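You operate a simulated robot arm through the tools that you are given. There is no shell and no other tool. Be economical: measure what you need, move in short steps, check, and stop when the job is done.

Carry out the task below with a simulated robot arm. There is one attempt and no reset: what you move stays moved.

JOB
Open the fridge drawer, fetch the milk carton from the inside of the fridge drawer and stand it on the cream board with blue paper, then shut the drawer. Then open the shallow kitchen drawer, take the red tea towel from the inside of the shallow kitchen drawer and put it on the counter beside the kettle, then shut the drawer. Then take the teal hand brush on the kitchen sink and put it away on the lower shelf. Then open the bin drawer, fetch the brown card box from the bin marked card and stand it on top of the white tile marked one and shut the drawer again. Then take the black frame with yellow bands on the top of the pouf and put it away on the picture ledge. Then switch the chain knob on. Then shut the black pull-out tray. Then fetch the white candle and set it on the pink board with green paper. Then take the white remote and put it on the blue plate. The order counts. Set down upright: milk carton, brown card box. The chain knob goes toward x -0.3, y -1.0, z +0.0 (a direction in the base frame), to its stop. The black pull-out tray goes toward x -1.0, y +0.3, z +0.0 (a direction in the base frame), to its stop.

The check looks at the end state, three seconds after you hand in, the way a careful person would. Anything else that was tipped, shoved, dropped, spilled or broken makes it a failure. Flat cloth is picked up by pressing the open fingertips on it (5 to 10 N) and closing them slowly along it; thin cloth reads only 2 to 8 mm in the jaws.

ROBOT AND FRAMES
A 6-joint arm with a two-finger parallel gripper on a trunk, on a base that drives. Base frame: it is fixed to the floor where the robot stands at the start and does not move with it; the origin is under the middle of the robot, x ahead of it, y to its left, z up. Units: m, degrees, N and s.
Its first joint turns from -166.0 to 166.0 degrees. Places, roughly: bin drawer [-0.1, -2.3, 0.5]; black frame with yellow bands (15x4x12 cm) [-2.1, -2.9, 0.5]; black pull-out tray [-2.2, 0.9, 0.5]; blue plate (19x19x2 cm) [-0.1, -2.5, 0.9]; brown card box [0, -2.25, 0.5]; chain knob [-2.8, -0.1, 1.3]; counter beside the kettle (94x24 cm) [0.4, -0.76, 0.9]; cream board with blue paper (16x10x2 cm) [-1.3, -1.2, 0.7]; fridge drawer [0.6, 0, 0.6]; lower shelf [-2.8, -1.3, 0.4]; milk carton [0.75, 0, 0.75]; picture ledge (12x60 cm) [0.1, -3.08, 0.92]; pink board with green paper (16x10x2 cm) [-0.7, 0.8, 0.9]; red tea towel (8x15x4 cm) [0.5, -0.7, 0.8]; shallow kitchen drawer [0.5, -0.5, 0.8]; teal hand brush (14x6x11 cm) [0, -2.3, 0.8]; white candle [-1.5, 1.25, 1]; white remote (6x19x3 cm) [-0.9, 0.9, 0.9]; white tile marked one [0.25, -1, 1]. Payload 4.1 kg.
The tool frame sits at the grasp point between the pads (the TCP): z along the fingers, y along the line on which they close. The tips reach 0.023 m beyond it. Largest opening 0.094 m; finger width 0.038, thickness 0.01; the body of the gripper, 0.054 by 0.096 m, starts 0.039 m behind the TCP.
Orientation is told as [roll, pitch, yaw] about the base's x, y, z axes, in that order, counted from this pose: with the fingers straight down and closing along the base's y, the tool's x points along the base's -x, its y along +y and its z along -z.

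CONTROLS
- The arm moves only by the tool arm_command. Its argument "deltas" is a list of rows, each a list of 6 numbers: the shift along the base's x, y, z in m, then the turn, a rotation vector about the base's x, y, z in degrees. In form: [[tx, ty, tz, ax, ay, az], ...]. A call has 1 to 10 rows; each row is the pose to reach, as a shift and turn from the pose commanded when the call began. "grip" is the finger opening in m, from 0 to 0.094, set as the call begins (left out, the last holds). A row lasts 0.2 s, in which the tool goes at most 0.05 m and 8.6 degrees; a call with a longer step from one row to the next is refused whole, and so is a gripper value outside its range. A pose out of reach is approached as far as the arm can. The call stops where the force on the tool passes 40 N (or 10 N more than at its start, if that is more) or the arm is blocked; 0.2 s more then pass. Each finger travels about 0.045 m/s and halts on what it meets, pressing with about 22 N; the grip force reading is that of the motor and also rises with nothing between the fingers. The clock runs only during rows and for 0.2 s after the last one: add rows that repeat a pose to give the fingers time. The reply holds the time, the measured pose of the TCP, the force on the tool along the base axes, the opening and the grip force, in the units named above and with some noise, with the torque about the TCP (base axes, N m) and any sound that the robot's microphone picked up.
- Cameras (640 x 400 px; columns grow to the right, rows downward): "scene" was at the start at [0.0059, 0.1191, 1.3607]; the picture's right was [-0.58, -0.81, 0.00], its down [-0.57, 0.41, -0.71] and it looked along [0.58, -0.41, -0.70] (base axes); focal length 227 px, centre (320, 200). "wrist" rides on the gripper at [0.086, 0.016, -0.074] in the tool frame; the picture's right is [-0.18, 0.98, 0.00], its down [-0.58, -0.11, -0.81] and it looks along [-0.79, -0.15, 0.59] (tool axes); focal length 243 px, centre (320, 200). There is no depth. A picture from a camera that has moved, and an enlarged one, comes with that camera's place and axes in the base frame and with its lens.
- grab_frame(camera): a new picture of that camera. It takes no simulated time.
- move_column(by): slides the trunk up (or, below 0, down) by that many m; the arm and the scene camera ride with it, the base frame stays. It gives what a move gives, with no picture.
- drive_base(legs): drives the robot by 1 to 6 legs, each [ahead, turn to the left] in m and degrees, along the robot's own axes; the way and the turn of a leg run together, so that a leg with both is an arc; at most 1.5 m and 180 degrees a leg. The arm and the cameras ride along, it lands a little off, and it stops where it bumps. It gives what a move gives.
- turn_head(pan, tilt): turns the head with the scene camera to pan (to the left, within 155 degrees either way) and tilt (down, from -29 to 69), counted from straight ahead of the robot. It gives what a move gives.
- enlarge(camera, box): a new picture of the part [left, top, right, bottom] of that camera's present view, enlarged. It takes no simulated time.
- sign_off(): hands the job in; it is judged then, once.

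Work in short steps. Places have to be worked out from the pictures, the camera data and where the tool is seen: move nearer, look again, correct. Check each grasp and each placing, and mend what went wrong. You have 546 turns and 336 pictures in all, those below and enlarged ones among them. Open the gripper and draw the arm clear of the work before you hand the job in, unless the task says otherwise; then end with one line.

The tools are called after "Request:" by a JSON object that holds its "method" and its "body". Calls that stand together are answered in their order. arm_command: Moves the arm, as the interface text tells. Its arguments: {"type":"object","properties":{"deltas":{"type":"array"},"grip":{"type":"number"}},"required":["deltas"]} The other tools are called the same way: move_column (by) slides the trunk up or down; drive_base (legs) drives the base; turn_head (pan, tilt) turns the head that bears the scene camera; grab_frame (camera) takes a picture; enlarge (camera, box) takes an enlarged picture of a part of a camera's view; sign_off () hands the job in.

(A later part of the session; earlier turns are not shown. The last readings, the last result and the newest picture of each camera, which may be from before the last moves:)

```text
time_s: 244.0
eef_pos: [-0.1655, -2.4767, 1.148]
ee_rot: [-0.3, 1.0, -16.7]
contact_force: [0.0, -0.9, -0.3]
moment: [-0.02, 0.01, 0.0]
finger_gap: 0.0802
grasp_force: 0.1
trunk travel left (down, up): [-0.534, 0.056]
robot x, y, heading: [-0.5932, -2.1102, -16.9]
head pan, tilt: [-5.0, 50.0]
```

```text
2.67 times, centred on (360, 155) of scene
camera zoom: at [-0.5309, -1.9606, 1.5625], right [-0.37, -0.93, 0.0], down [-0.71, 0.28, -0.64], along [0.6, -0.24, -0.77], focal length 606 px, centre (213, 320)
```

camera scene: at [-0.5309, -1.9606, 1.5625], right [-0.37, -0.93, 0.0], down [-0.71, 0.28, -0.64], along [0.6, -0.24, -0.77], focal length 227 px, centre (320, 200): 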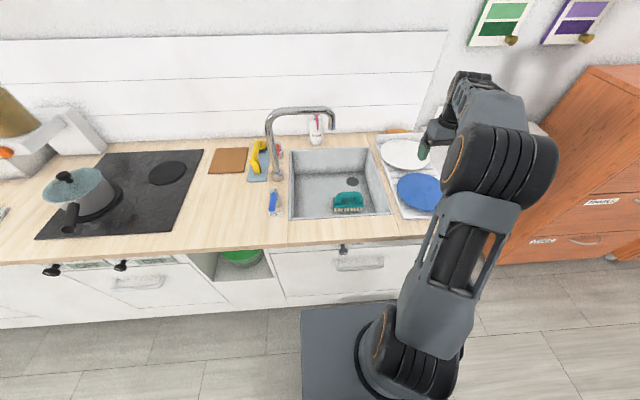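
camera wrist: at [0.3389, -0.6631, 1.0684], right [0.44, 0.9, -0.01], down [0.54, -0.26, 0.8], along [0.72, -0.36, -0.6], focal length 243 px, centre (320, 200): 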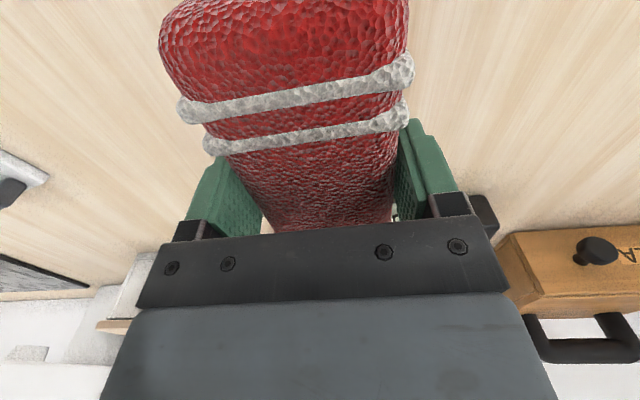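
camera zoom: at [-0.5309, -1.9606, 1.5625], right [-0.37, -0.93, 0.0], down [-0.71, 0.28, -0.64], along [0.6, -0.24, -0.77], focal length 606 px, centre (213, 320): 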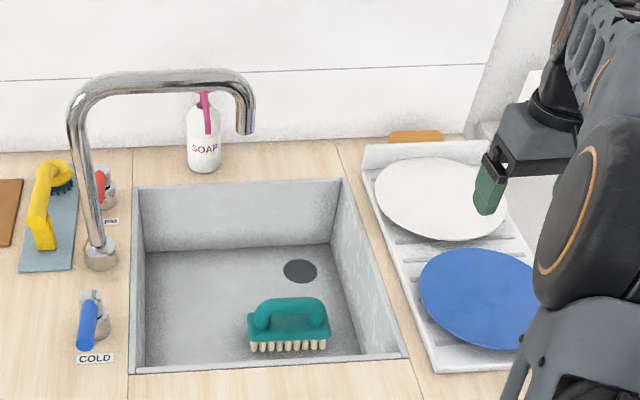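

The brush stands on its bristles; handle arch near (0.024, -2.317, 0.82), bar along v. I rotate the tool 90° to close along u and nudge closer by 5 cm.

Request:
{"method": "drive_base", "body": {"legs": [[0.05, 0]]}}

Request:
{"method": "arm_command", "body": {"deltas": [[0, 0, 0, 0, 0, 8.5], [0, 0, 0, 0, 0, 17], [0, 0, 0, 0, 0, 25.5], [0, 0, 0, 0, 0, 34], [0, 0, 0, 0, 0, 42.5], [0, 0, 0, 0, 0, 51], [0, 0, 0, 0, 0, 59.5], [0, 0, 0, 0, 0, 68], [0, 0, 0, 0, 0, 76.5], [0, 0, 0, 0, 0, 85]], "grip": 0.07}}

Request:
{"method": "arm_command", "body": {"deltas": [[0.01, 0.045, 0, 0, 0, 5], [0.02, 0.09, 0, 0, -1, 5], [0.03, 0.13, 0, 0, -1, 5]]}}

Request:
{"method": "grab_frame", "body": {"camera": "wrist"}}

Request:
{"method": "grab_frame", "body": {"camera": "scene"}}

```text
time_s: 244.9
eef_pos: [-0.1161, -2.4907, 1.1479]
ee_rot: [-0.4, 0.9, -16.7]
contact_force: [0.8, -0.1, -0.7]
moment: [-0.01, 0.02, 0.02]
finger_gap: 0.0799
grasp_force: 0.0
trunk travel left (down, up): [-0.534, 0.056]
robot x, y, heading: [-0.5415, -2.1202, -16.7]
head pan, tilt: [-5.0, 50.0]
```

```text
time_s: 247.1
eef_pos: [-0.1165, -2.49, 1.1477]
ee_rot: [-0.6, 0.8, 68.3]
contact_force: [0.0, 0.3, 0.1]
moment: [-0.02, -0.01, 0.0]
finger_gap: 0.0702
grasp_force: 0.1
trunk travel left (down, up): [-0.534, 0.056]
robot x, y, heading: [-0.5425, -2.1235, -16.8]
head pan, tilt: [-5.0, 50.0]
```

```text
time_s: 247.9
eef_pos: [-0.0874, -2.3594, 1.1502]
ee_rot: [-1.5, 0.7, 73.2]
contact_force: [0.0, -0.1, -0.6]
moment: [-0.02, -0.04, 0.01]
finger_gap: 0.0699
grasp_force: 0.1
trunk travel left (down, up): [-0.534, 0.056]
robot x, y, heading: [-0.5474, -2.1222, -16.6]
head pan, tilt: [-5.0, 50.0]
```

```text
247 pictures are left
camera wrist: at [-0.1293, -2.4353, 1.2249], right [-0.89, 0.46, -0.03], down [0.26, 0.54, 0.8], along [0.38, 0.71, -0.6], focal length 243 px, centre (320, 200)
```

wrist: 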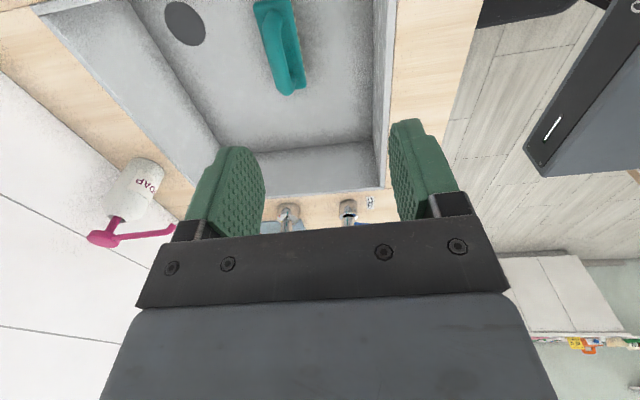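

```text
246 pictures are left
camera scene: at [-0.4828, -1.9748, 1.5624], right [-0.37, -0.93, 0.0], down [-0.71, 0.28, -0.64], along [0.6, -0.24, -0.77], focal length 227 px, centre (320, 200)
```

scene: 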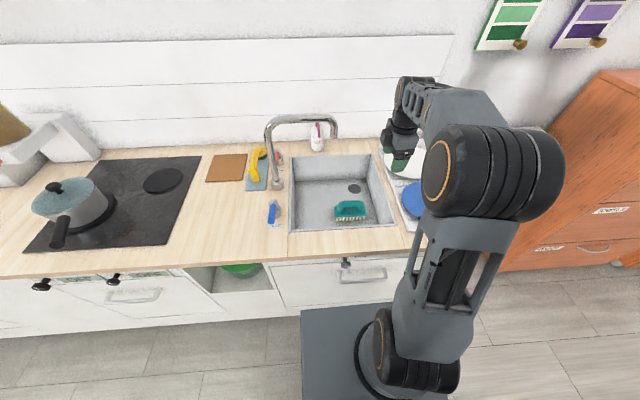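

The handle runs along v, centre about (0.006, -2.327). I move above it with a 12° lean (wrist toward the robot, away from the faucet) and descend to z 1.0.

Request:
{"method": "arm_command", "body": {"deltas": [[0.032, 0.011, -0.02, -0.8, -4.5, 0], [0.064, 0.022, -0.04, -2, -8.0, 0], [0.094, 0.033, -0.08, -3.2, -11.5, 0], [0.094, 0.033, -0.12, -3.2, -11.5, 0], [0.094, 0.033, -0.15, -3.2, -11.5, 0]]}}

Request:
{"method": "grab_frame", "body": {"camera": "wrist"}}

Request:
{"method": "grab_frame", "body": {"camera": "scene"}}

```text
refused: row 3 steps farther than a row can; nothing moved
```

```text
245 pictures are left
camera wrist: at [-0.1293, -2.4353, 1.2249], right [-0.89, 0.46, -0.03], down [0.26, 0.54, 0.8], along [0.38, 0.71, -0.6], focal length 243 px, centre (320, 200)
```

wrist: 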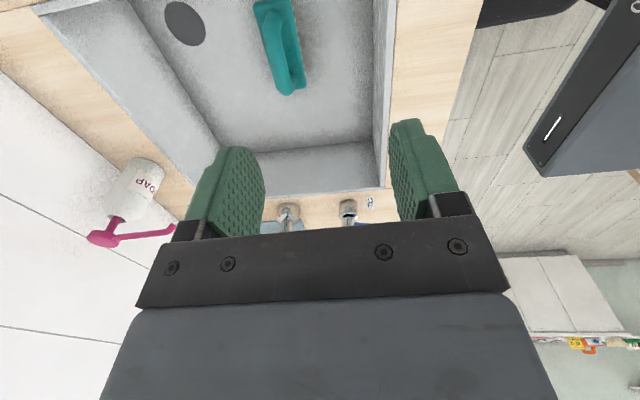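

```text
244 pictures are left
camera scene: at [-0.4828, -1.9748, 1.5624], right [-0.37, -0.93, 0.0], down [-0.71, 0.28, -0.64], along [0.6, -0.24, -0.77], focal length 227 px, centre (320, 200)
```

scene: 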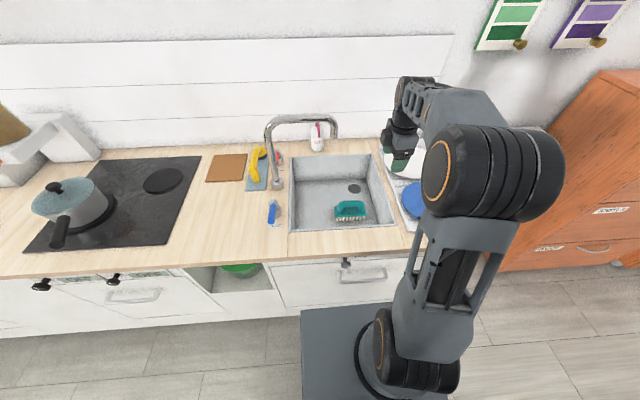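

The row step was over 5 cm; I split it.

Request:
{"method": "arm_command", "body": {"deltas": [[0.032, 0.011, -0.02, -0.8, -4.5, 0], [0.064, 0.022, -0.04, -2, -8.0, 0], [0.094, 0.033, -0.06, -3.2, -11.5, 0], [0.094, 0.033, -0.105, -3.2, -11.5, 0], [0.094, 0.033, -0.15, -3.2, -11.5, 0]]}}

Request:
{"method": "grab_frame", "body": {"camera": "wrist"}}

Request:
{"method": "enlarge", "body": {"camera": "scene", "box": [240, 80, 480, 230]}}

```text
time_s: 249.1
eef_pos: [0.0077, -2.3276, 0.9983]
ee_rot: [-13.5, 0.3, 73.1]
contact_force: [-0.7, 0.1, -0.7]
moment: [-0.03, -0.01, 0.03]
finger_gap: 0.07
grasp_force: 0.1
trunk travel left (down, up): [-0.534, 0.056]
robot x, y, heading: [-0.5443, -2.1226, -17.0]
head pan, tilt: [-5.0, 50.0]
```

```text
243 pictures are left
camera wrist: at [-0.0499, -2.3987, 1.0678], right [-0.86, 0.45, -0.23], down [0.09, 0.58, 0.81], along [0.5, 0.67, -0.55], focal length 243 px, centre (320, 200)
```

wrist: 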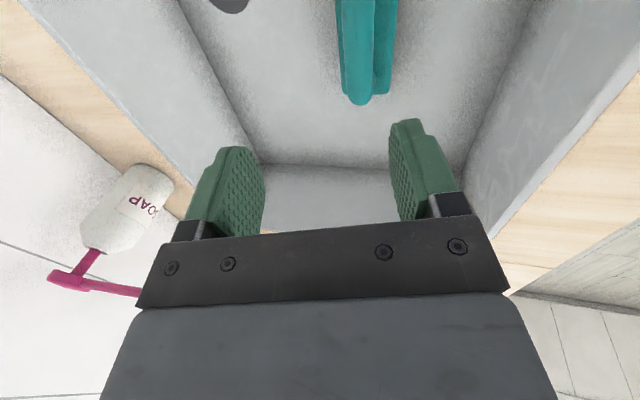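

```text
2.67 times, centred on (360, 155) of scene
camera zoom: at [-0.4825, -1.9753, 1.5625], right [-0.37, -0.93, 0.0], down [-0.71, 0.29, -0.64], along [0.6, -0.24, -0.77], focal length 606 px, centre (213, 320)
```

zoom: 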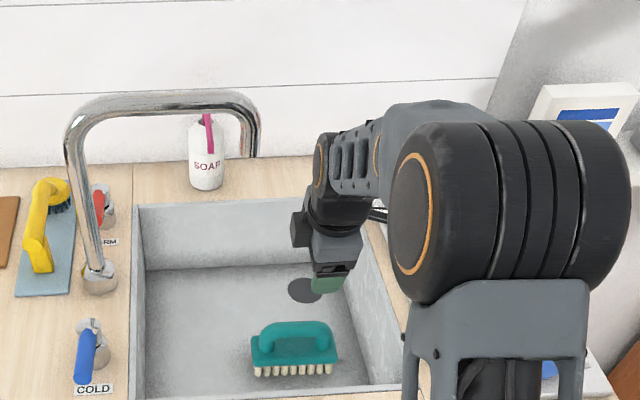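

Faucet is well clear. Handle at u≈0.68, v≈-2.22; TCP is right above. Descend to z 0.87 and look.

Request:
{"method": "arm_command", "body": {"deltas": [[0.004, 0.002, -0.04, 0, 0, 0], [0.006, 0.004, -0.08, 0, 0, 0], [0.006, 0.004, -0.125, 0, 0, 0]]}}

Request:
{"method": "grab_frame", "body": {"camera": "wrist"}}

Request:
{"method": "enlarge", "body": {"camera": "scene", "box": [280, 120, 440, 220]}}

```text
time_s: 249.9
eef_pos: [0.0141, -2.3256, 0.8745]
ee_rot: [-13.4, 0.3, 73.1]
contact_force: [0.5, 1.3, 0.9]
moment: [0.0, -0.02, -0.01]
finger_gap: 0.0701
grasp_force: 0.0
trunk travel left (down, up): [-0.534, 0.056]
robot x, y, heading: [-0.5451, -2.1211, -16.9]
head pan, tilt: [-5.0, 50.0]
```

```text
241 pictures are left
camera wrist: at [-0.0425, -2.3966, 0.9434], right [-0.86, 0.45, -0.23], down [0.09, 0.58, 0.81], along [0.5, 0.67, -0.55], focal length 243 px, centre (320, 200)
```

wrist: 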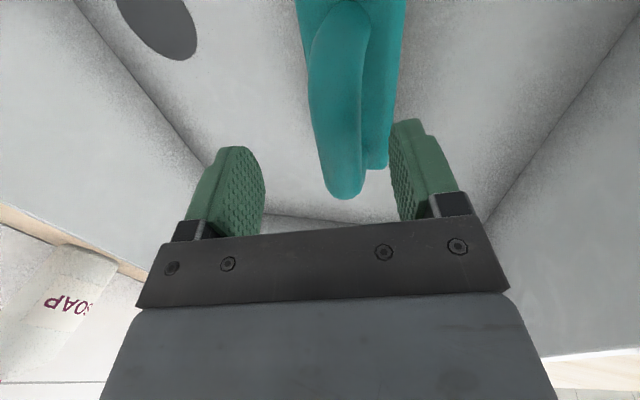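

```text
4.00 times, centred on (360, 170) of scene
camera zoom: at [-0.4827, -1.9751, 1.5625], right [-0.37, -0.93, 0.0], down [-0.71, 0.28, -0.64], along [0.6, -0.24, -0.77], focal length 909 px, centre (160, 320)
```

zoom: 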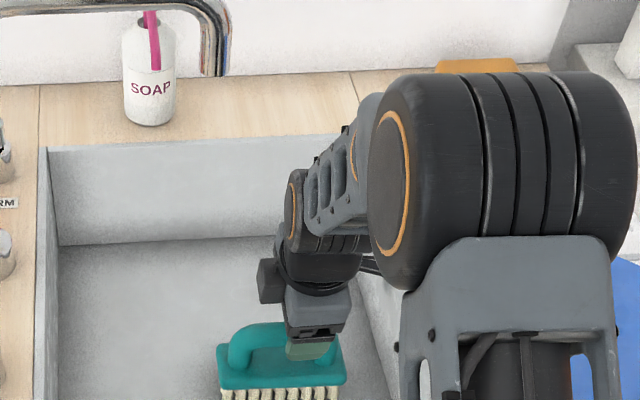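

Fingers straddle the handle; gripper is ~2 cm to its right end. I shift 2 cm to +v and descend 3.5 cm.

Request:
{"method": "arm_command", "body": {"deltas": [[0.006, 0.019, -0.01, 0, 0, 0], [0.006, 0.019, -0.025, 0, 0, 0], [0.006, 0.019, -0.035, 0, 0, 0]]}}

Request:
{"method": "grab_frame", "body": {"camera": "wrist"}}

Request:
{"method": "enlarge", "body": {"camera": "scene", "box": [280, 120, 440, 220]}}

```text
time_s: 250.7
eef_pos: [0.0185, -2.305, 0.8371]
ee_rot: [-13.3, 0.4, 73.1]
contact_force: [0.6, -0.4, 0.1]
moment: [0.0, 0.0, 0.02]
finger_gap: 0.0701
grasp_force: 0.0
trunk travel left (down, up): [-0.534, 0.056]
robot x, y, heading: [-0.5437, -2.1216, -17.0]
head pan, tilt: [-5.0, 50.0]
```

```text
239 pictures are left
camera wrist: at [-0.0384, -2.3768, 0.9073], right [-0.86, 0.45, -0.23], down [0.09, 0.58, 0.81], along [0.5, 0.67, -0.55], focal length 243 px, centre (320, 200)
```

wrist: 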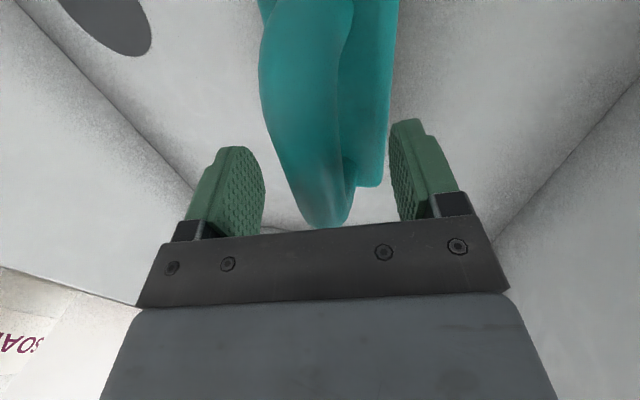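

```text
4.00 times, centred on (360, 170) of scene
camera zoom: at [-0.4828, -1.9752, 1.5625], right [-0.37, -0.93, 0.0], down [-0.71, 0.29, -0.64], along [0.6, -0.24, -0.77], focal length 909 px, centre (160, 320)
```

zoom: 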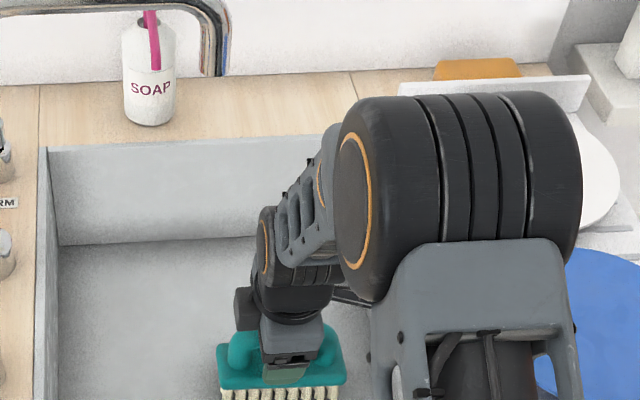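

Gripper is centred on the handle with the bar between the fingers. I go 8 mm lower, close, and lift gently.

Request:
{"method": "arm_command", "body": {"deltas": [[0, 0, -0.008, 0, 0, 0], [0, 0, -0.008, 0, 0, 0]]}}

Request:
{"method": "arm_command", "body": {"deltas": [[0, 0, 0, 0, 0, 0], [0, 0, 0, 0, 0, 0], [0, 0, 0, 0, 0, 0], [0, 0, 0, 0, 0, 0], [0, 0, 0, 0, 0, 0]], "grip": 0.0}}

Request:
{"method": "arm_command", "body": {"deltas": [[0, 0, 0.02, 0, 0, 0], [0, 0, 0.05, 0, 0, 0], [0, 0, 0.08, 0, 0, 0], [0, 0, 0.08, 0, 0, 0]]}}

Request:
{"method": "grab_frame", "body": {"camera": "wrist"}}

Request:
{"method": "enlarge", "body": {"camera": "scene", "box": [280, 120, 440, 220]}}

```text
time_s: 251.3
eef_pos: [0.0186, -2.3047, 0.8293]
ee_rot: [-13.2, 0.3, 73.1]
contact_force: [-0.3, -0.2, -0.1]
moment: [-0.03, 0.0, 0.03]
finger_gap: 0.07
grasp_force: 0.1
trunk travel left (down, up): [-0.534, 0.056]
robot x, y, heading: [-0.5467, -2.1225, -17.0]
head pan, tilt: [-5.0, 50.0]
```

```text
time_s: 252.5
eef_pos: [0.017, -2.3033, 0.8302]
ee_rot: [-13.3, 0.4, 73.2]
contact_force: [-2.2, 1.2, 5.5]
moment: [0.14, 0.27, 0.01]
finger_gap: 0.0259
grasp_force: 22.7
trunk travel left (down, up): [-0.534, 0.056]
robot x, y, heading: [-0.543, -2.1281, -16.8]
head pan, tilt: [-5.0, 50.0]
```

```text
time_s: 253.5
eef_pos: [0.018, -2.3056, 0.9091]
ee_rot: [-13.3, 0.2, 73.1]
contact_force: [0.0, 0.6, -0.9]
moment: [0.05, 0.0, -0.01]
finger_gap: 0.026
grasp_force: 22.1
trunk travel left (down, up): [-0.534, 0.056]
robot x, y, heading: [-0.545, -2.1271, -16.7]
head pan, tilt: [-5.0, 50.0]
```

```text
237 pictures are left
camera wrist: at [-0.0384, -2.3766, 0.9792], right [-0.86, 0.45, -0.23], down [0.09, 0.58, 0.81], along [0.5, 0.67, -0.55], focal length 243 px, centre (320, 200)
```

wrist: 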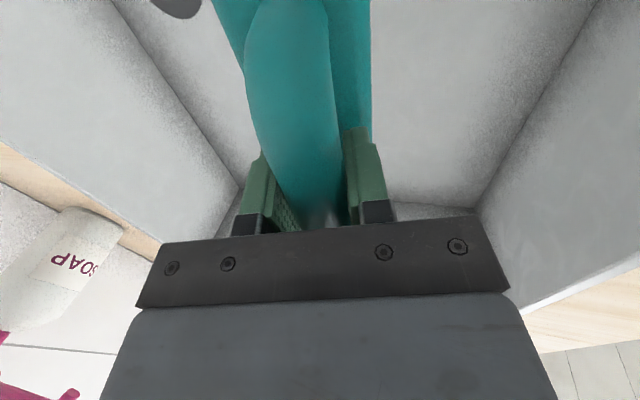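

```text
4.00 times, centred on (360, 170) of scene
camera zoom: at [-0.4828, -1.9751, 1.5624], right [-0.37, -0.93, 0.0], down [-0.71, 0.28, -0.64], along [0.6, -0.24, -0.77], focal length 909 px, centre (160, 320)
```

zoom: 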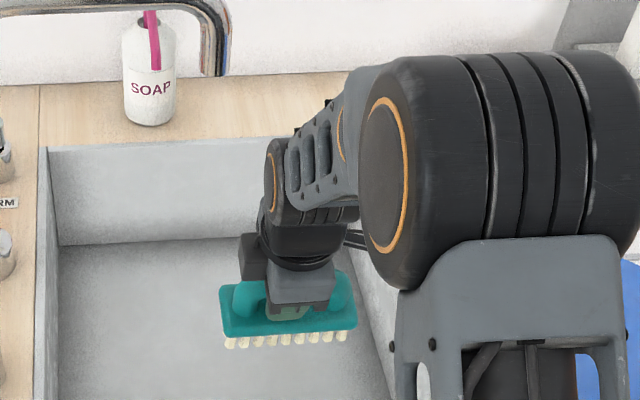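

Brush is held (0.026). I raise it clear of the sink, back off, and retract; then look toward the living side for the lower shelf.

Request:
{"method": "arm_command", "body": {"deltas": [[-0.01, 0.003, 0.04, 0, 0, 0], [-0.02, 0.006, 0.08, 0, 0, 0], [-0.05, 0.015, 0.12, 0, 0, 0], [-0.09, 0.027, 0.14, 0, 0, 0]]}}

Request:
{"method": "drive_base", "body": {"legs": [[-0.4, 0], [0, -120]]}}

Request:
{"method": "turn_head", "body": {"pan": -30, "tilt": 25}}

Request:
{"method": "grab_frame", "body": {"camera": "scene"}}

```text
refused: row 3 steps farther than a row can; nothing moved
```

```text
time_s: 254.9
eef_pos: [-0.1049, -2.2685, 0.9136]
ee_rot: [-15.4, 0.3, 72.8]
contact_force: [2.1, -1.1, 2.1]
moment: [0.09, 0.05, 0.01]
finger_gap: 0.0257
grasp_force: 22.0
trunk travel left (down, up): [-0.534, 0.056]
robot x, y, heading: [-0.6758, -2.0848, -17.0]
head pan, tilt: [-5.0, 50.0]
stopped in leg 1: the force on the tool passed its limit (the readings are from after the stop); the commanded pose is now the measured one
```

```text
time_s: 255.8
eef_pos: [-0.1043, -2.2686, 0.9141]
ee_rot: [-15.4, 0.2, 72.7]
contact_force: [2.4, -0.2, 1.6]
moment: [0.09, -0.01, -0.04]
finger_gap: 0.0257
grasp_force: 22.2
trunk travel left (down, up): [-0.534, 0.056]
robot x, y, heading: [-0.6776, -2.0843, -16.9]
head pan, tilt: [-30.0, 25.0]
```

```text
235 pictures are left
camera scene: at [-0.6224, -1.9738, 1.5999], right [-0.73, -0.68, 0.0], down [-0.29, 0.31, -0.91], along [0.62, -0.66, -0.42], focal length 227 px, centre (320, 200)
```

scene: 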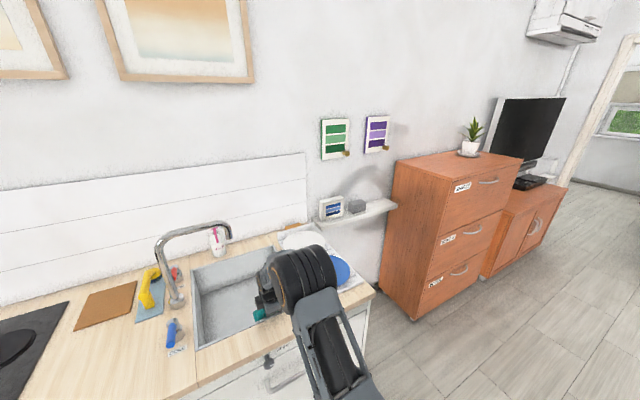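

The lift row was refused and the drive dragged the brush to the sink's front wall, but it stopped on force; the brush is still held. I move forward 2 cm and then lift properly.

Request:
{"method": "arm_command", "body": {"deltas": [[0.019, -0.006, 0.005, 0, 0, 0], [0.019, -0.006, 0.045, 0, 0, 0], [0.019, -0.006, 0.09, 0, 0, 0], [0.019, -0.006, 0.13, 0, 0, 0], [0.019, -0.006, 0.16, 0, 0, 0]]}}

Request:
{"method": "turn_head", "body": {"pan": 0, "tilt": 40}}

Request:
{"method": "enlarge", "body": {"camera": "scene", "box": [240, 60, 480, 210]}}

```text
time_s: 257.0
eef_pos: [-0.0849, -2.2755, 1.0756]
ee_rot: [-15.4, 0.3, 72.8]
contact_force: [-0.6, 0.3, -1.5]
moment: [0.01, 0.03, 0.0]
finger_gap: 0.0259
grasp_force: 21.9
trunk travel left (down, up): [-0.534, 0.056]
robot x, y, heading: [-0.6783, -2.0807, -16.8]
head pan, tilt: [-30.0, 25.0]
```

```text
time_s: 258.0
eef_pos: [-0.0864, -2.2742, 1.0748]
ee_rot: [-15.4, 0.2, 72.7]
contact_force: [-0.4, 0.5, -1.1]
moment: [0.03, 0.01, -0.02]
finger_gap: 0.0258
grasp_force: 22.5
trunk travel left (down, up): [-0.534, 0.056]
robot x, y, heading: [-0.6753, -2.0821, -16.9]
head pan, tilt: [0.0, 40.0]
```

```text
2.67 times, centred on (360, 135) of scene
camera zoom: at [-0.6041, -1.9313, 1.5767], right [-0.29, -0.96, 0.0], down [-0.61, 0.19, -0.77], along [0.73, -0.22, -0.64], focal length 606 px, centre (213, 373)
```

zoom: 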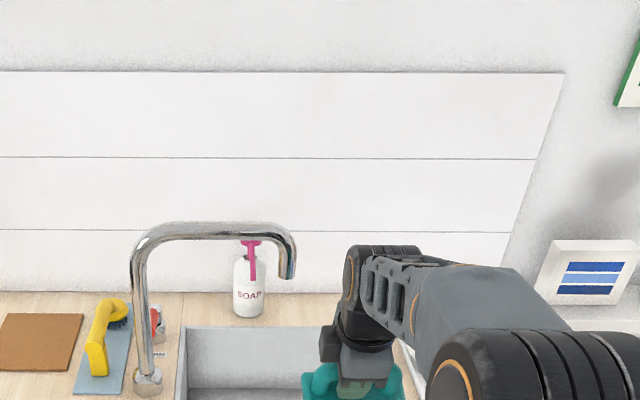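

Brush held fine, above the rim. Now back off 0.35 m and turn right 120° to view the living area.

Request:
{"method": "drive_base", "body": {"legs": [[-0.3, 0], [0, -120]]}}

Request:
{"method": "turn_head", "body": {"pan": -20, "tilt": 25}}

Request:
{"method": "grab_frame", "body": {"camera": "scene"}}

```text
time_s: 265.0
eef_pos: [-1.4149, -2.428, 1.0756]
ee_rot: [-15.4, 0.2, -44.9]
contact_force: [-0.7, -0.3, -1.3]
moment: [0.03, -0.02, 0.01]
finger_gap: 0.0257
grasp_force: 21.9
trunk travel left (down, up): [-0.534, 0.056]
robot x, y, heading: [-0.9704, -1.9926, -134.4]
head pan, tilt: [0.0, 40.0]
```

```text
time_s: 265.8
eef_pos: [-1.4151, -2.4281, 1.0733]
ee_rot: [-15.4, 0.3, -45.0]
contact_force: [0.5, -0.5, -0.7]
moment: [0.02, -0.01, -0.02]
finger_gap: 0.0258
grasp_force: 21.9
trunk travel left (down, up): [-0.534, 0.056]
robot x, y, heading: [-0.9702, -1.9922, -134.7]
head pan, tilt: [-20.0, 25.0]
```

```text
233 pictures are left
camera scene: at [-0.8933, -2.1076, 1.5999], right [-0.43, 0.9, 0.0], down [0.38, 0.18, -0.91], along [-0.82, -0.39, -0.42], focal length 227 px, centre (320, 200)
```

scene: 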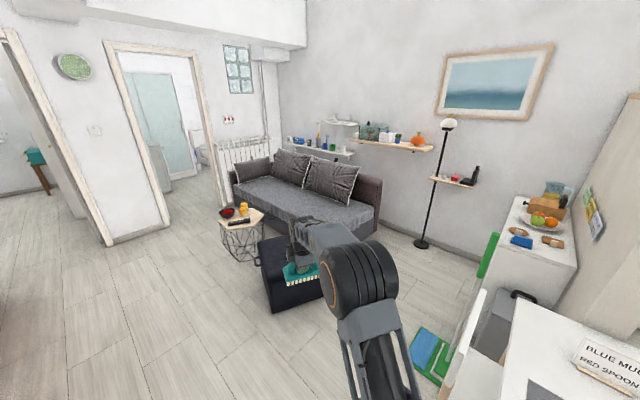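

Target point projects onto the white cabinet with fruit on top beside the partition (its opening isn't visible from here). I move around the table to look at it, avoiding the chair and the blue-green mat on the floor.

Request:
{"method": "drive_base", "body": {"legs": [[0, -24.8], [0.8, 0]]}}

Request:
{"method": "turn_head", "body": {"pan": -40, "tilt": 30}}

Request:
{"method": "grab_frame", "body": {"camera": "scene"}}

```text
time_s: 271.3
eef_pos: [-2.2914, -2.4946, 1.0744]
ee_rot: [-15.3, 0.2, -68.7]
contact_force: [0.1, 0.1, -2.4]
moment: [0.02, -0.01, -0.02]
finger_gap: 0.0256
grasp_force: 21.7
trunk travel left (down, up): [-0.534, 0.056]
robot x, y, heading: [-1.7075, -2.2786, -158.6]
head pan, tilt: [-20.0, 25.0]
```

```text
time_s: 272.1
eef_pos: [-2.2922, -2.4944, 1.0752]
ee_rot: [-15.5, 0.2, -68.8]
contact_force: [1.0, 0.8, -2.2]
moment: [0.0, -0.03, -0.03]
finger_gap: 0.026
grasp_force: 22.0
trunk travel left (down, up): [-0.534, 0.056]
robot x, y, heading: [-1.7058, -2.2802, -158.7]
head pan, tilt: [-40.0, 30.0]
```

```text
232 pictures are left
camera scene: at [-1.6782, -2.3822, 1.592], right [0.32, 0.95, 0.0], down [0.47, -0.16, -0.87], along [-0.82, 0.27, -0.5], focal length 227 px, centre (320, 200)
```

scene: 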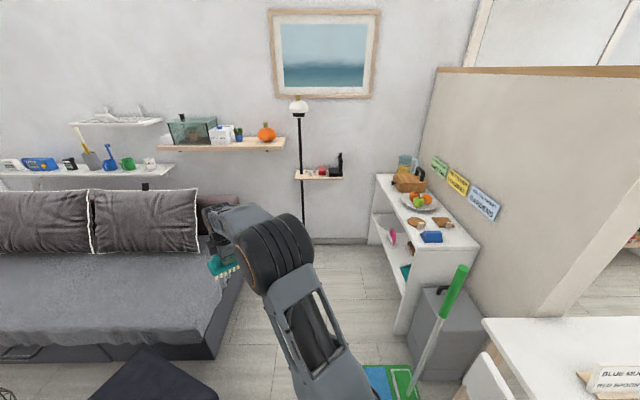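

Now the shelf's open front (facing -v) is visible. Enlarge.

Request:
{"method": "enlarge", "body": {"camera": "scene", "box": [340, 150, 530, 400]}}

```text
1.60 times, centred on (435, 275) of scene
camera zoom: at [-1.6782, -2.3822, 1.592], right [0.32, 0.95, 0.0], down [0.47, -0.16, -0.87], along [-0.82, 0.27, -0.5], focal length 364 px, centre (136, 80)
```

zoom: 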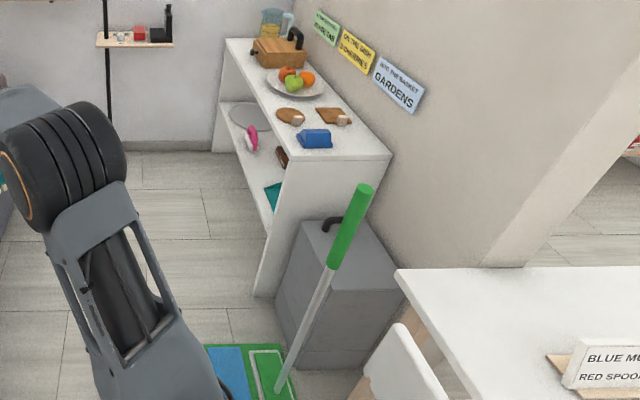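

The shelf unit's open front faces -v at v≈-2.19 (u from -1.80 to -2.74); the lower shelf is at z≈0.4. I turn to face +u, back along to u≈-2.2, then turn to face the shelf.

Request:
{"method": "drive_base", "body": {"legs": [[0, 150], [-1.22, 0], [0, 82]]}}

Request:
{"method": "turn_head", "body": {"pan": 0, "tilt": 45}}

Request:
{"method": "grab_frame", "body": {"camera": "scene"}}

```text
time_s: 288.0
eef_pos: [-2.7271, -1.4757, 1.0759]
ee_rot: [-15.5, 0.3, 163.7]
contact_force: [-0.3, -0.1, -1.1]
moment: [0.01, 0.04, -0.04]
finger_gap: 0.0256
grasp_force: 22.3
trunk travel left (down, up): [-0.534, 0.056]
robot x, y, heading: [-2.9134, -2.0684, 74.0]
head pan, tilt: [-40.0, 30.0]
```

```text
time_s: 289.1
eef_pos: [-2.7274, -1.4749, 1.0749]
ee_rot: [-15.4, 0.2, 163.7]
contact_force: [0.2, 0.2, -0.5]
moment: [0.0, 0.01, -0.03]
finger_gap: 0.0257
grasp_force: 21.5
trunk travel left (down, up): [-0.534, 0.056]
robot x, y, heading: [-2.9114, -2.0675, 73.9]
head pan, tilt: [0.0, 45.0]
```

```text
230 pictures are left
camera scene: at [-3.064, -2.0027, 1.5694], right [0.96, -0.28, 0.0], down [-0.2, -0.68, -0.71], along [0.2, 0.68, -0.71], focal length 227 px, centre (320, 200)
```

scene: 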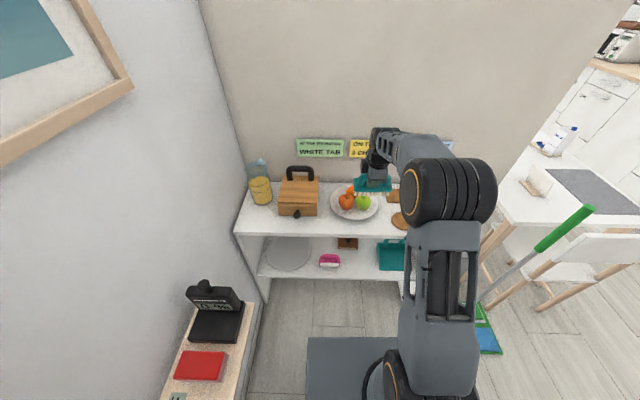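

I'm in front of the shelf. Enlarge to see the lower shelf contents.

Request:
{"method": "enlarge", "body": {"camera": "scene", "box": [220, 150, 440, 310]}}

```text
2.50 times, centred on (330, 230) of scene
camera zoom: at [-3.064, -2.0027, 1.5694], right [0.96, -0.28, 0.0], down [-0.2, -0.68, -0.71], along [0.2, 0.68, -0.71], focal length 568 px, centre (295, 125)
```

zoom: 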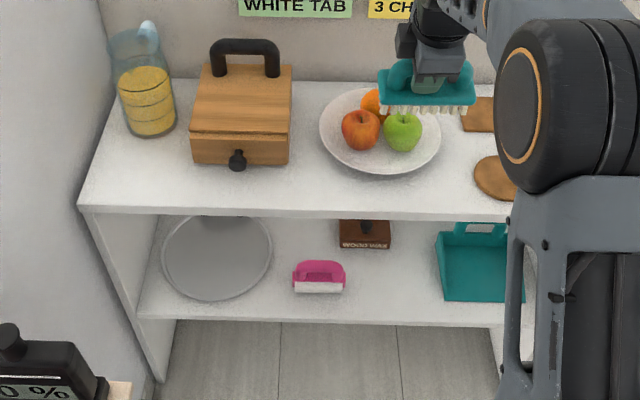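

Free gap of ~20 cm on the lower shelf between the pink brush and teal dustpan, centred u≈-2.15 (front edge v≈-2.2). I pull the arm back 0.27 m, then lower the column by 0.5.

Request:
{"method": "arm_command", "body": {"deltas": [[-0.0065, -0.045, 0, 0, 0, 0], [-0.013, -0.09, 0, 0, 0, 0], [-0.0195, -0.135, 0, 0, 0, 0], [-0.026, -0.18, 0, 0, 0, 0], [-0.0325, -0.225, 0, 0, 0, 0], [-0.039, -0.27, 0, 0, 0, 0]]}}

Request:
{"method": "move_column", "body": {"by": -0.45}}

Request:
{"method": "grab_frame", "body": {"camera": "scene"}}

```text
time_s: 290.5
eef_pos: [-2.7653, -1.7434, 1.0759]
ee_rot: [-15.4, 0.2, 163.7]
contact_force: [0.5, -0.2, -1.9]
moment: [-0.01, 0.03, -0.02]
finger_gap: 0.0257
grasp_force: 22.0
trunk travel left (down, up): [-0.534, 0.056]
robot x, y, heading: [-2.9083, -2.0694, 74.2]
head pan, tilt: [0.0, 45.0]
```

```text
refused: -0.45 is not a number from -0.4 to 0.4
```

```text
228 pictures are left
camera scene: at [-3.0644, -2.0035, 1.5694], right [0.96, -0.28, 0.0], down [-0.19, -0.68, -0.71], along [0.19, 0.68, -0.71], focal length 227 px, centre (320, 200)
```

scene: 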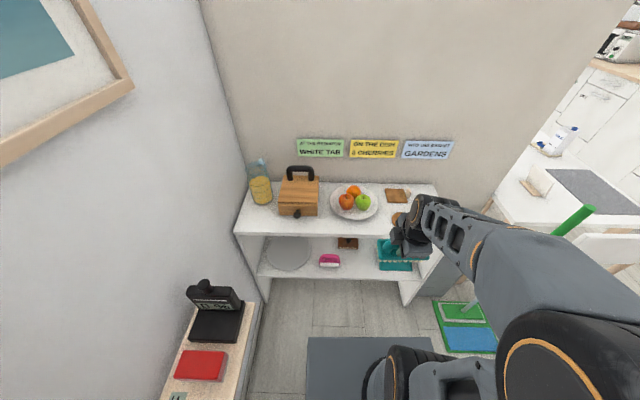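

Column moves are limited to 0.4; I lower by 0.4 and tilt the tool by another 15°.

Request:
{"method": "move_column", "body": {"by": -0.4}}

Request:
{"method": "grab_frame", "body": {"camera": "scene"}}

Request:
{"method": "grab_frame", "body": {"camera": "wrist"}}

```text
time_s: 294.3
eef_pos: [-2.7655, -1.7421, 0.6741]
ee_rot: [-15.4, 0.2, 163.7]
contact_force: [0.8, -0.3, -0.9]
moment: [-0.01, -0.01, 0.02]
finger_gap: 0.0257
grasp_force: 22.3
trunk travel left (down, up): [-0.134, 0.456]
robot x, y, heading: [-2.9104, -2.0698, 74.0]
head pan, tilt: [0.0, 45.0]
```

```text
227 pictures are left
camera scene: at [-3.0641, -2.0029, 1.1694], right [0.96, -0.28, 0.0], down [-0.19, -0.68, -0.71], along [0.19, 0.68, -0.71], focal length 227 px, centre (320, 200)
```

scene: 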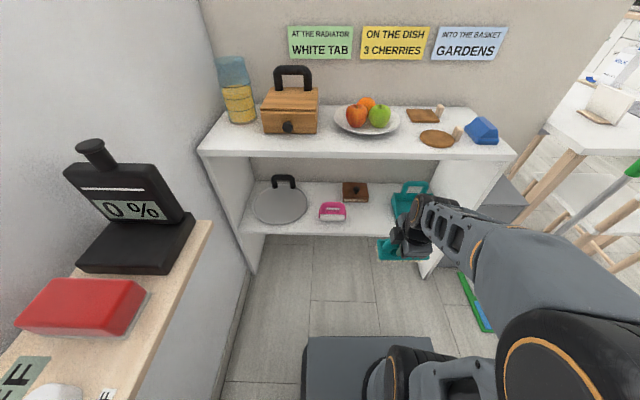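

```text
226 pictures are left
camera wrist: at [-2.6933, -1.8001, 0.7438], right [-0.44, -0.86, -0.26], down [-0.59, 0.06, 0.8], along [-0.67, 0.51, -0.53], focal length 243 px, centre (320, 200)
```

wrist: 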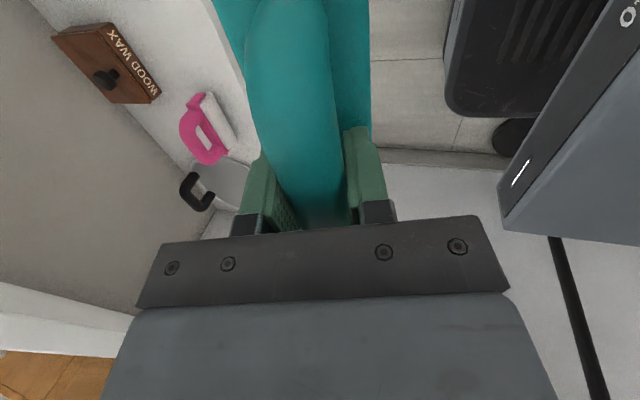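

Gap verified: u from -2.257 to -2.049; TCP at u=-2.149. I tilt 15° more, lower the column 0.12 and drive 0.14 m nearer.

Request:
{"method": "arm_command", "body": {"deltas": [[0, 0, 0, 7.2, -2.15, 0], [0, 0, 0, 14.4, -4.3, 0]]}}

Request:
{"method": "move_column", "body": {"by": -0.12}}

Request:
{"method": "drive_base", "body": {"legs": [[0.14, 0]]}}

Request:
{"method": "enlarge", "body": {"camera": "scene", "box": [240, 80, 540, 280]}}

```text
time_s: 294.9
eef_pos: [-2.7595, -1.7338, 0.6826]
ee_rot: [-30.4, 0.3, 163.7]
contact_force: [-0.5, -0.2, -0.8]
moment: [-0.06, 0.05, 0.02]
finger_gap: 0.0259
grasp_force: 22.0
out of reach, approached as far as the arm can: row 2
trunk travel left (down, up): [-0.134, 0.456]
robot x, y, heading: [-2.9118, -2.0707, 74.0]
head pan, tilt: [0.0, 45.0]
```

```text
time_s: 296.4
eef_pos: [-2.7583, -1.7336, 0.5632]
ee_rot: [-30.3, 0.3, 163.8]
contact_force: [-0.2, -1.0, -0.7]
moment: [-0.01, -0.01, 0.01]
finger_gap: 0.0256
grasp_force: 22.4
trunk travel left (down, up): [-0.014, 0.576]
robot x, y, heading: [-2.9104, -2.0701, 73.9]
head pan, tilt: [0.0, 45.0]
```

```text
time_s: 297.7
eef_pos: [-2.7209, -1.5997, 0.5612]
ee_rot: [-30.3, 0.3, 163.7]
contact_force: [0.3, -0.3, -1.8]
moment: [-0.03, 0.0, 0.0]
finger_gap: 0.0257
grasp_force: 21.8
trunk travel left (down, up): [-0.014, 0.576]
robot x, y, heading: [-2.8721, -1.9317, 73.6]
head pan, tilt: [0.0, 45.0]
```

```text
2.00 times, centred on (390, 180) of scene
camera zoom: at [-3.0252, -1.8674, 1.0494], right [0.96, -0.28, 0.0], down [-0.19, -0.68, -0.71], along [0.19, 0.68, -0.71], focal length 455 px, centre (180, 240)
```

zoom: 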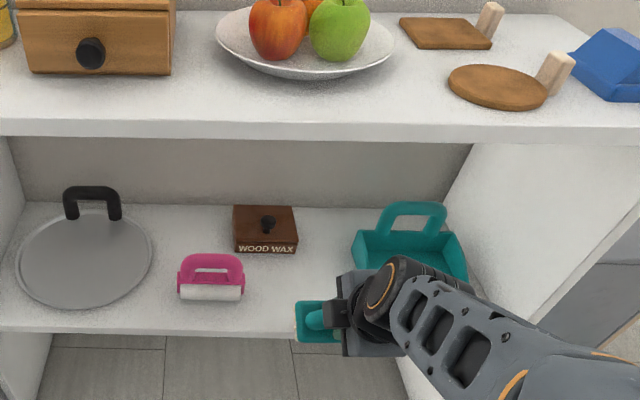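

Alignment is good (gap centre u≈-2.14, TCP -2.147). I move in 0.17 m at this height.

Request:
{"method": "arm_command", "body": {"deltas": [[0.0126, 0.042, 0, 0, 0, 0], [0.0252, 0.084, 0, 0, 0, 0], [0.0378, 0.126, 0, 0, 0, 0], [0.05, 0.166, 0, 0, 0, 0]]}}

Request:
{"method": "grab_frame", "body": {"camera": "scene"}}

Request:
{"method": "grab_frame", "body": {"camera": "wrist"}}

```text
time_s: 298.7
eef_pos: [-2.6708, -1.4326, 0.561]
ee_rot: [-30.2, 0.4, 163.6]
contact_force: [1.6, 1.4, -0.9]
moment: [-0.05, 0.02, 0.02]
finger_gap: 0.0258
grasp_force: 22.2
trunk travel left (down, up): [-0.014, 0.576]
robot x, y, heading: [-2.8696, -1.9324, 74.1]
head pan, tilt: [0.0, 45.0]
```

```text
224 pictures are left
camera scene: at [-3.0253, -1.8676, 1.0494], right [0.96, -0.28, 0.0], down [-0.19, -0.68, -0.71], along [0.2, 0.68, -0.71], focal length 227 px, centre (320, 200)
```

scene: 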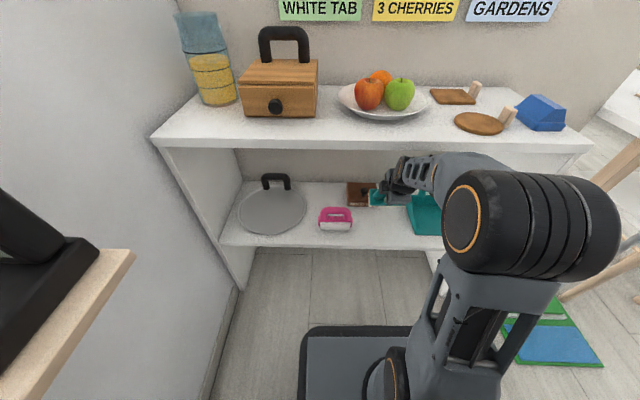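

```text
223 pictures are left
camera wrist: at [-2.6033, -1.5049, 0.6181], right [-0.41, -0.76, -0.5], down [-0.65, -0.13, 0.75], along [-0.64, 0.63, -0.44], focal length 243 px, centre (320, 200)
```

wrist: 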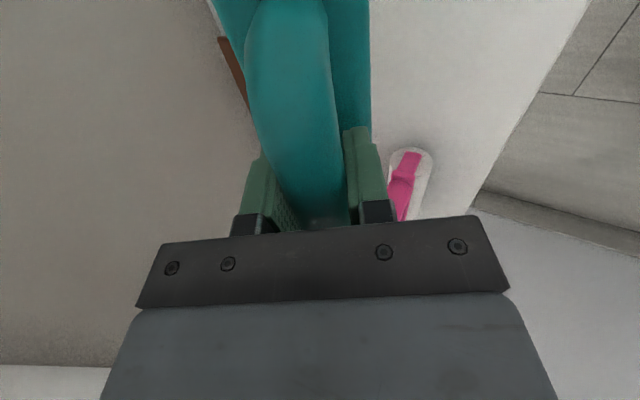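

Wood-wax box is just behind; I retreat 2 cm and lower stepwise to find the shelf.

Request:
{"method": "arm_command", "body": {"deltas": [[-0.0057, -0.019, 0, 0, 0, 0], [-0.0057, -0.019, -0.02, 0, 0, 0], [-0.0057, -0.019, -0.04, 0, 0, 0]]}}

Request:
{"method": "arm_command", "body": {"deltas": [[0, 0, -0.01, 0, 0, 0], [0, 0, -0.02, 0, 0, 0], [0, 0, -0.03, 0, 0, 0]]}}

Request:
{"method": "enlarge", "body": {"camera": "scene", "box": [300, 130, 480, 260]}}

```text
time_s: 299.5
eef_pos: [-2.6766, -1.4517, 0.5203]
ee_rot: [-30.3, 0.4, 163.5]
contact_force: [0.7, 0.1, -1.8]
moment: [-0.03, 0.01, 0.01]
finger_gap: 0.0258
grasp_force: 22.1
trunk travel left (down, up): [-0.014, 0.576]
robot x, y, heading: [-2.8676, -1.9376, 74.1]
head pan, tilt: [0.0, 45.0]
```

```text
time_s: 300.3
eef_pos: [-2.6773, -1.4522, 0.4903]
ee_rot: [-30.3, 0.3, 163.6]
contact_force: [0.1, 0.9, -1.8]
moment: [-0.02, 0.03, 0.04]
finger_gap: 0.0256
grasp_force: 22.0
trunk travel left (down, up): [-0.014, 0.576]
robot x, y, heading: [-2.872, -1.9337, 74.0]
head pan, tilt: [0.0, 45.0]
```

```text
3.08 times, centred on (390, 195) of scene
camera zoom: at [-3.0252, -1.8674, 1.0494], right [0.96, -0.28, 0.0], down [-0.19, -0.68, -0.71], along [0.2, 0.68, -0.71], focal length 700 px, centre (105, 215)
```

zoom: 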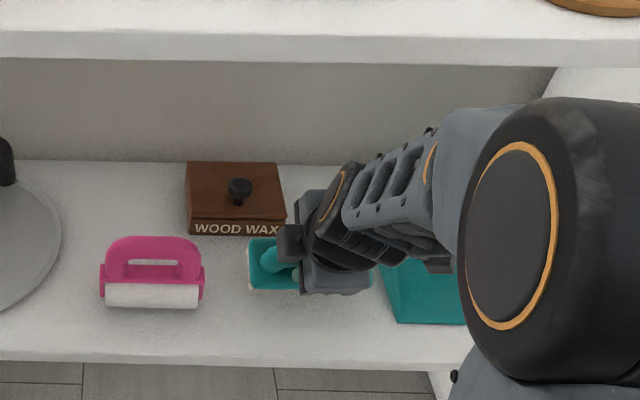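

There's 6 cm to the box and 6 cm to the front edge. Continue lowering in small steps.

Request:
{"method": "arm_command", "body": {"deltas": [[0, 0, -0.008, 0, 0, 0], [0, 0, -0.014, 0, 0, 0], [0, 0, -0.02, 0, 0, 0]]}}

```text
time_s: 301.1
eef_pos: [-2.6748, -1.4499, 0.475]
ee_rot: [-30.8, 0.5, 163.7]
contact_force: [1.5, 1.1, 20.3]
moment: [0.44, -0.12, 0.0]
finger_gap: 0.0262
grasp_force: 22.3
trunk travel left (down, up): [-0.014, 0.576]
robot x, y, heading: [-2.8708, -1.9311, 73.9]
head pan, tilt: [0.0, 45.0]
```

Contact at z 0.475. I check the brush's attitude before releasing.

Request:
{"method": "enlarge", "body": {"camera": "scene", "box": [340, 150, 440, 215]}}

Request:
{"method": "grab_frame", "body": {"camera": "wrist"}}

```text
6.15 times, centred on (390, 182) of scene
camera zoom: at [-3.0256, -1.8684, 1.0497], right [0.96, -0.28, 0.0], down [-0.19, -0.68, -0.71], along [0.2, 0.68, -0.71], focal length 1399 px, centre (-111, 308)
```

zoom: 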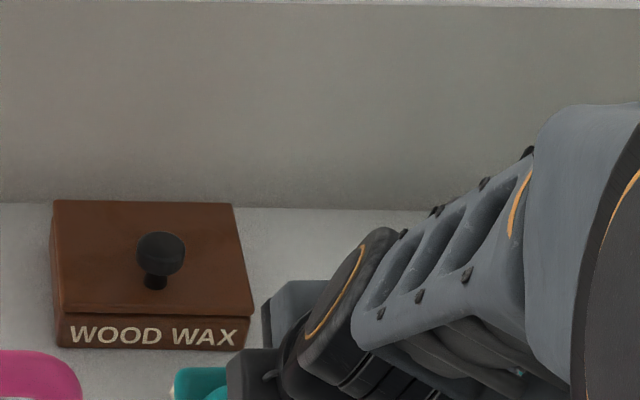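

```text
220 pictures are left
camera wrist: at [-2.6083, -1.5233, 0.5316], right [-0.41, -0.76, -0.5], down [-0.65, -0.14, 0.74], along [-0.64, 0.64, -0.44], focal length 243 px, centre (320, 200)
```

wrist: 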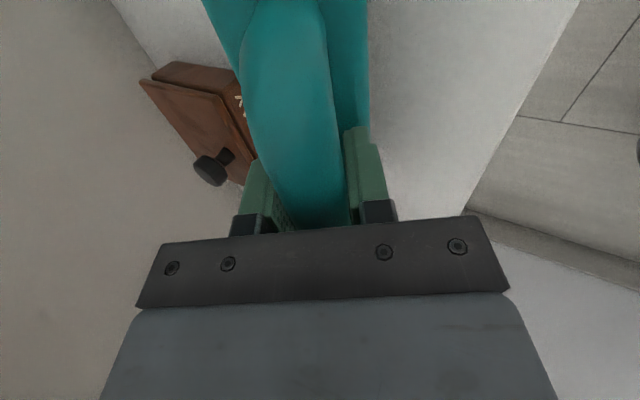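

The brush is tilted about 17° relative to upright. I lift 1 cm, move 3 cm toward the front, reduce the lean by 11°, and set it down again.

Request:
{"method": "arm_command", "body": {"deltas": [[0, 0, 0.015, 0, 0, 0], [-0.0043, -0.0144, 0.02, 0, 0, 0], [-0.0086, -0.0287, 0.02, -5, 1.5, 0], [-0.0086, -0.0287, 0.02, -10.5, 3.15, 0], [-0.0086, -0.0287, 0.01, -10.5, 3.15, 0]]}}

Request:
{"method": "arm_command", "body": {"deltas": [[0, 0, -0.006, 0, 0, 0], [0, 0, -0.01, 0, 0, 0], [0, 0, -0.013, 0, 0, 0]]}}

Request:
{"method": "grab_frame", "body": {"camera": "scene"}}

```text
time_s: 302.3
eef_pos: [-2.685, -1.4808, 0.4822]
ee_rot: [-19.2, 0.2, 163.8]
contact_force: [-0.5, 0.2, -1.6]
moment: [0.02, 0.06, 0.0]
finger_gap: 0.0257
grasp_force: 21.6
trunk travel left (down, up): [-0.014, 0.576]
robot x, y, heading: [-2.8761, -1.9366, 74.1]
head pan, tilt: [0.0, 45.0]
```

```text
time_s: 303.1
eef_pos: [-2.6854, -1.4781, 0.4737]
ee_rot: [-20.0, 0.4, 163.7]
contact_force: [-3.6, -2.3, 37.6]
moment: [-0.14, 0.4, 0.08]
finger_gap: 0.0258
grasp_force: 21.4
trunk travel left (down, up): [-0.014, 0.576]
robot x, y, heading: [-2.8689, -1.935, 73.9]
head pan, tilt: [0.0, 45.0]
```

```text
219 pictures are left
camera scene: at [-3.0261, -1.8693, 1.05], right [0.96, -0.28, 0.0], down [-0.19, -0.68, -0.71], along [0.2, 0.68, -0.71], focal length 227 px, centre (320, 200)
```

scene: 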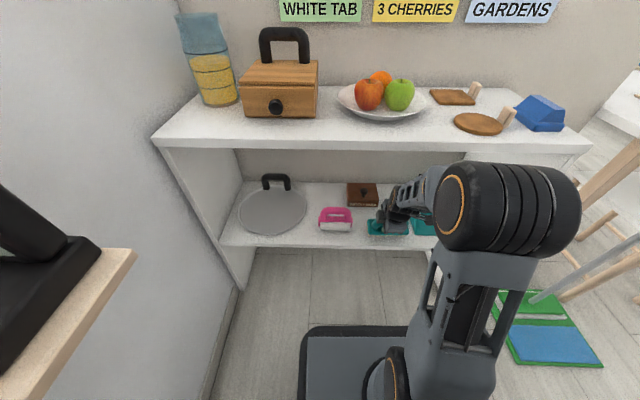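

Contact is now under the handle (offset -7 mm), so releasing should settle it flat. I ease up 3 mm and open.

Request:
{"method": "arm_command", "body": {"deltas": [[0, 0, 0.004, 0, 0, 0], [0, 0, 0.004, 0, 0, 0], [0, 0, 0.004, 0, 0, 0]], "grip": 0.06}}

Request:
{"method": "arm_command", "body": {"deltas": [[-0.003, -0.012, 0.03, 0, 0, 0], [-0.006, -0.024, 0.065, 0, 0, 0], [-0.018, -0.06, 0.085, 0, 0, 0], [-0.03, -0.1, 0.085, 0, 0, 0], [-0.042, -0.14, 0.085, 0, 0, 0], [-0.054, -0.18, 0.085, 0, 0, 0]]}}

Request:
{"method": "enlarge", "body": {"camera": "scene", "box": [240, 130, 480, 280]}}

```text
time_s: 303.9
eef_pos: [-2.6853, -1.4795, 0.4717]
ee_rot: [-19.2, 0.2, 163.8]
contact_force: [0.5, 0.1, -0.1]
moment: [-0.02, 0.02, -0.03]
finger_gap: 0.0601
grasp_force: 0.1
trunk travel left (down, up): [-0.014, 0.576]
robot x, y, heading: [-2.8735, -1.9345, 73.8]
head pan, tilt: [0.0, 45.0]
```

```text
time_s: 305.3
eef_pos: [-2.7307, -1.6462, 0.5716]
ee_rot: [-19.2, 0.2, 163.7]
contact_force: [-0.5, 0.0, 0.1]
moment: [-0.02, 0.0, -0.01]
finger_gap: 0.0599
grasp_force: 0.1
out of reach, approached as far as the arm can: row 6
trunk travel left (down, up): [-0.014, 0.576]
robot x, y, heading: [-2.8717, -1.933, 74.1]
head pan, tilt: [0.0, 45.0]
```

```text
2.67 times, centred on (360, 205) of scene
camera zoom: at [-3.0252, -1.8673, 1.0494], right [0.96, -0.28, 0.0], down [-0.19, -0.68, -0.71], along [0.19, 0.68, -0.71], focal length 606 px, centre (213, 187)
```

zoom: 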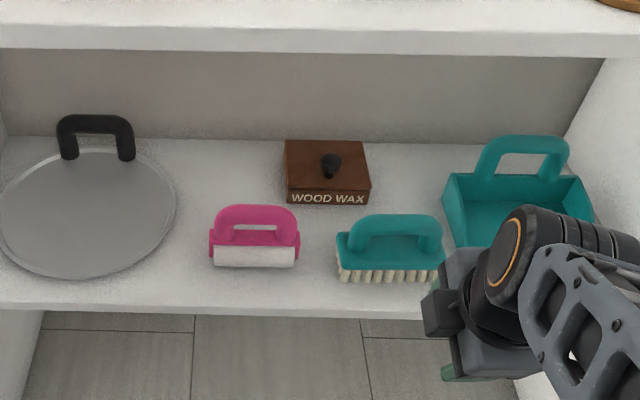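

The brush stands neatly on the lower shelf. Now to the bin drawer under the sink: I raise the trunk, back off and drive back around.

Request:
{"method": "move_column", "body": {"by": 0.4}}

Request:
{"method": "drive_base", "body": {"legs": [[-0.16, 0], [0, -90.5], [1.0, 0], [0, 33], [1.05, 0], [0, -33]]}}

Request:
{"method": "turn_head", "body": {"pan": 0, "tilt": 45}}

Request:
{"method": "grab_frame", "body": {"camera": "scene"}}

```text
time_s: 309.1
eef_pos: [-2.7306, -1.6453, 0.9719]
ee_rot: [-19.3, 0.2, 163.7]
contact_force: [0.6, 0.6, -0.1]
moment: [-0.03, 0.01, 0.02]
finger_gap: 0.0601
grasp_force: 0.1
trunk travel left (down, up): [-0.414, 0.176]
robot x, y, heading: [-2.8686, -1.9329, 73.7]
head pan, tilt: [0.0, 45.0]
```

```text
time_s: 327.3
eef_pos: [-0.6694, -2.1708, 0.9722]
ee_rot: [-19.3, 0.2, 74.1]
contact_force: [-0.5, 0.1, -0.7]
moment: [0.01, -0.02, -0.01]
finger_gap: 0.0598
grasp_force: 0.0
trunk travel left (down, up): [-0.414, 0.176]
robot x, y, heading: [-0.9565, -2.0306, -15.7]
head pan, tilt: [0.0, 45.0]
```

```text
time_s: 327.9
eef_pos: [-0.6701, -2.1706, 0.9713]
ee_rot: [-19.3, 0.3, 74.0]
contact_force: [-0.3, -1.4, 0.1]
moment: [-0.01, -0.02, -0.02]
finger_gap: 0.06
grasp_force: 0.0
trunk travel left (down, up): [-0.414, 0.176]
robot x, y, heading: [-0.9583, -2.0309, -15.8]
head pan, tilt: [0.0, 45.0]
```

```text
217 pictures are left
camera scene: at [-0.8931, -1.8775, 1.4494], right [-0.27, -0.96, 0.0], down [-0.68, 0.19, -0.71], along [0.68, -0.19, -0.71], focal length 227 px, centre (320, 200)
```

scene: 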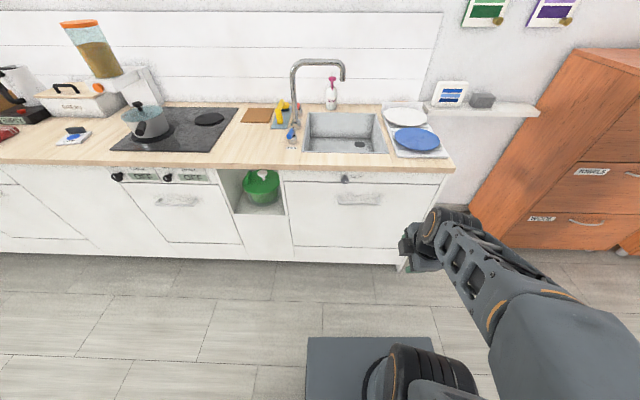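

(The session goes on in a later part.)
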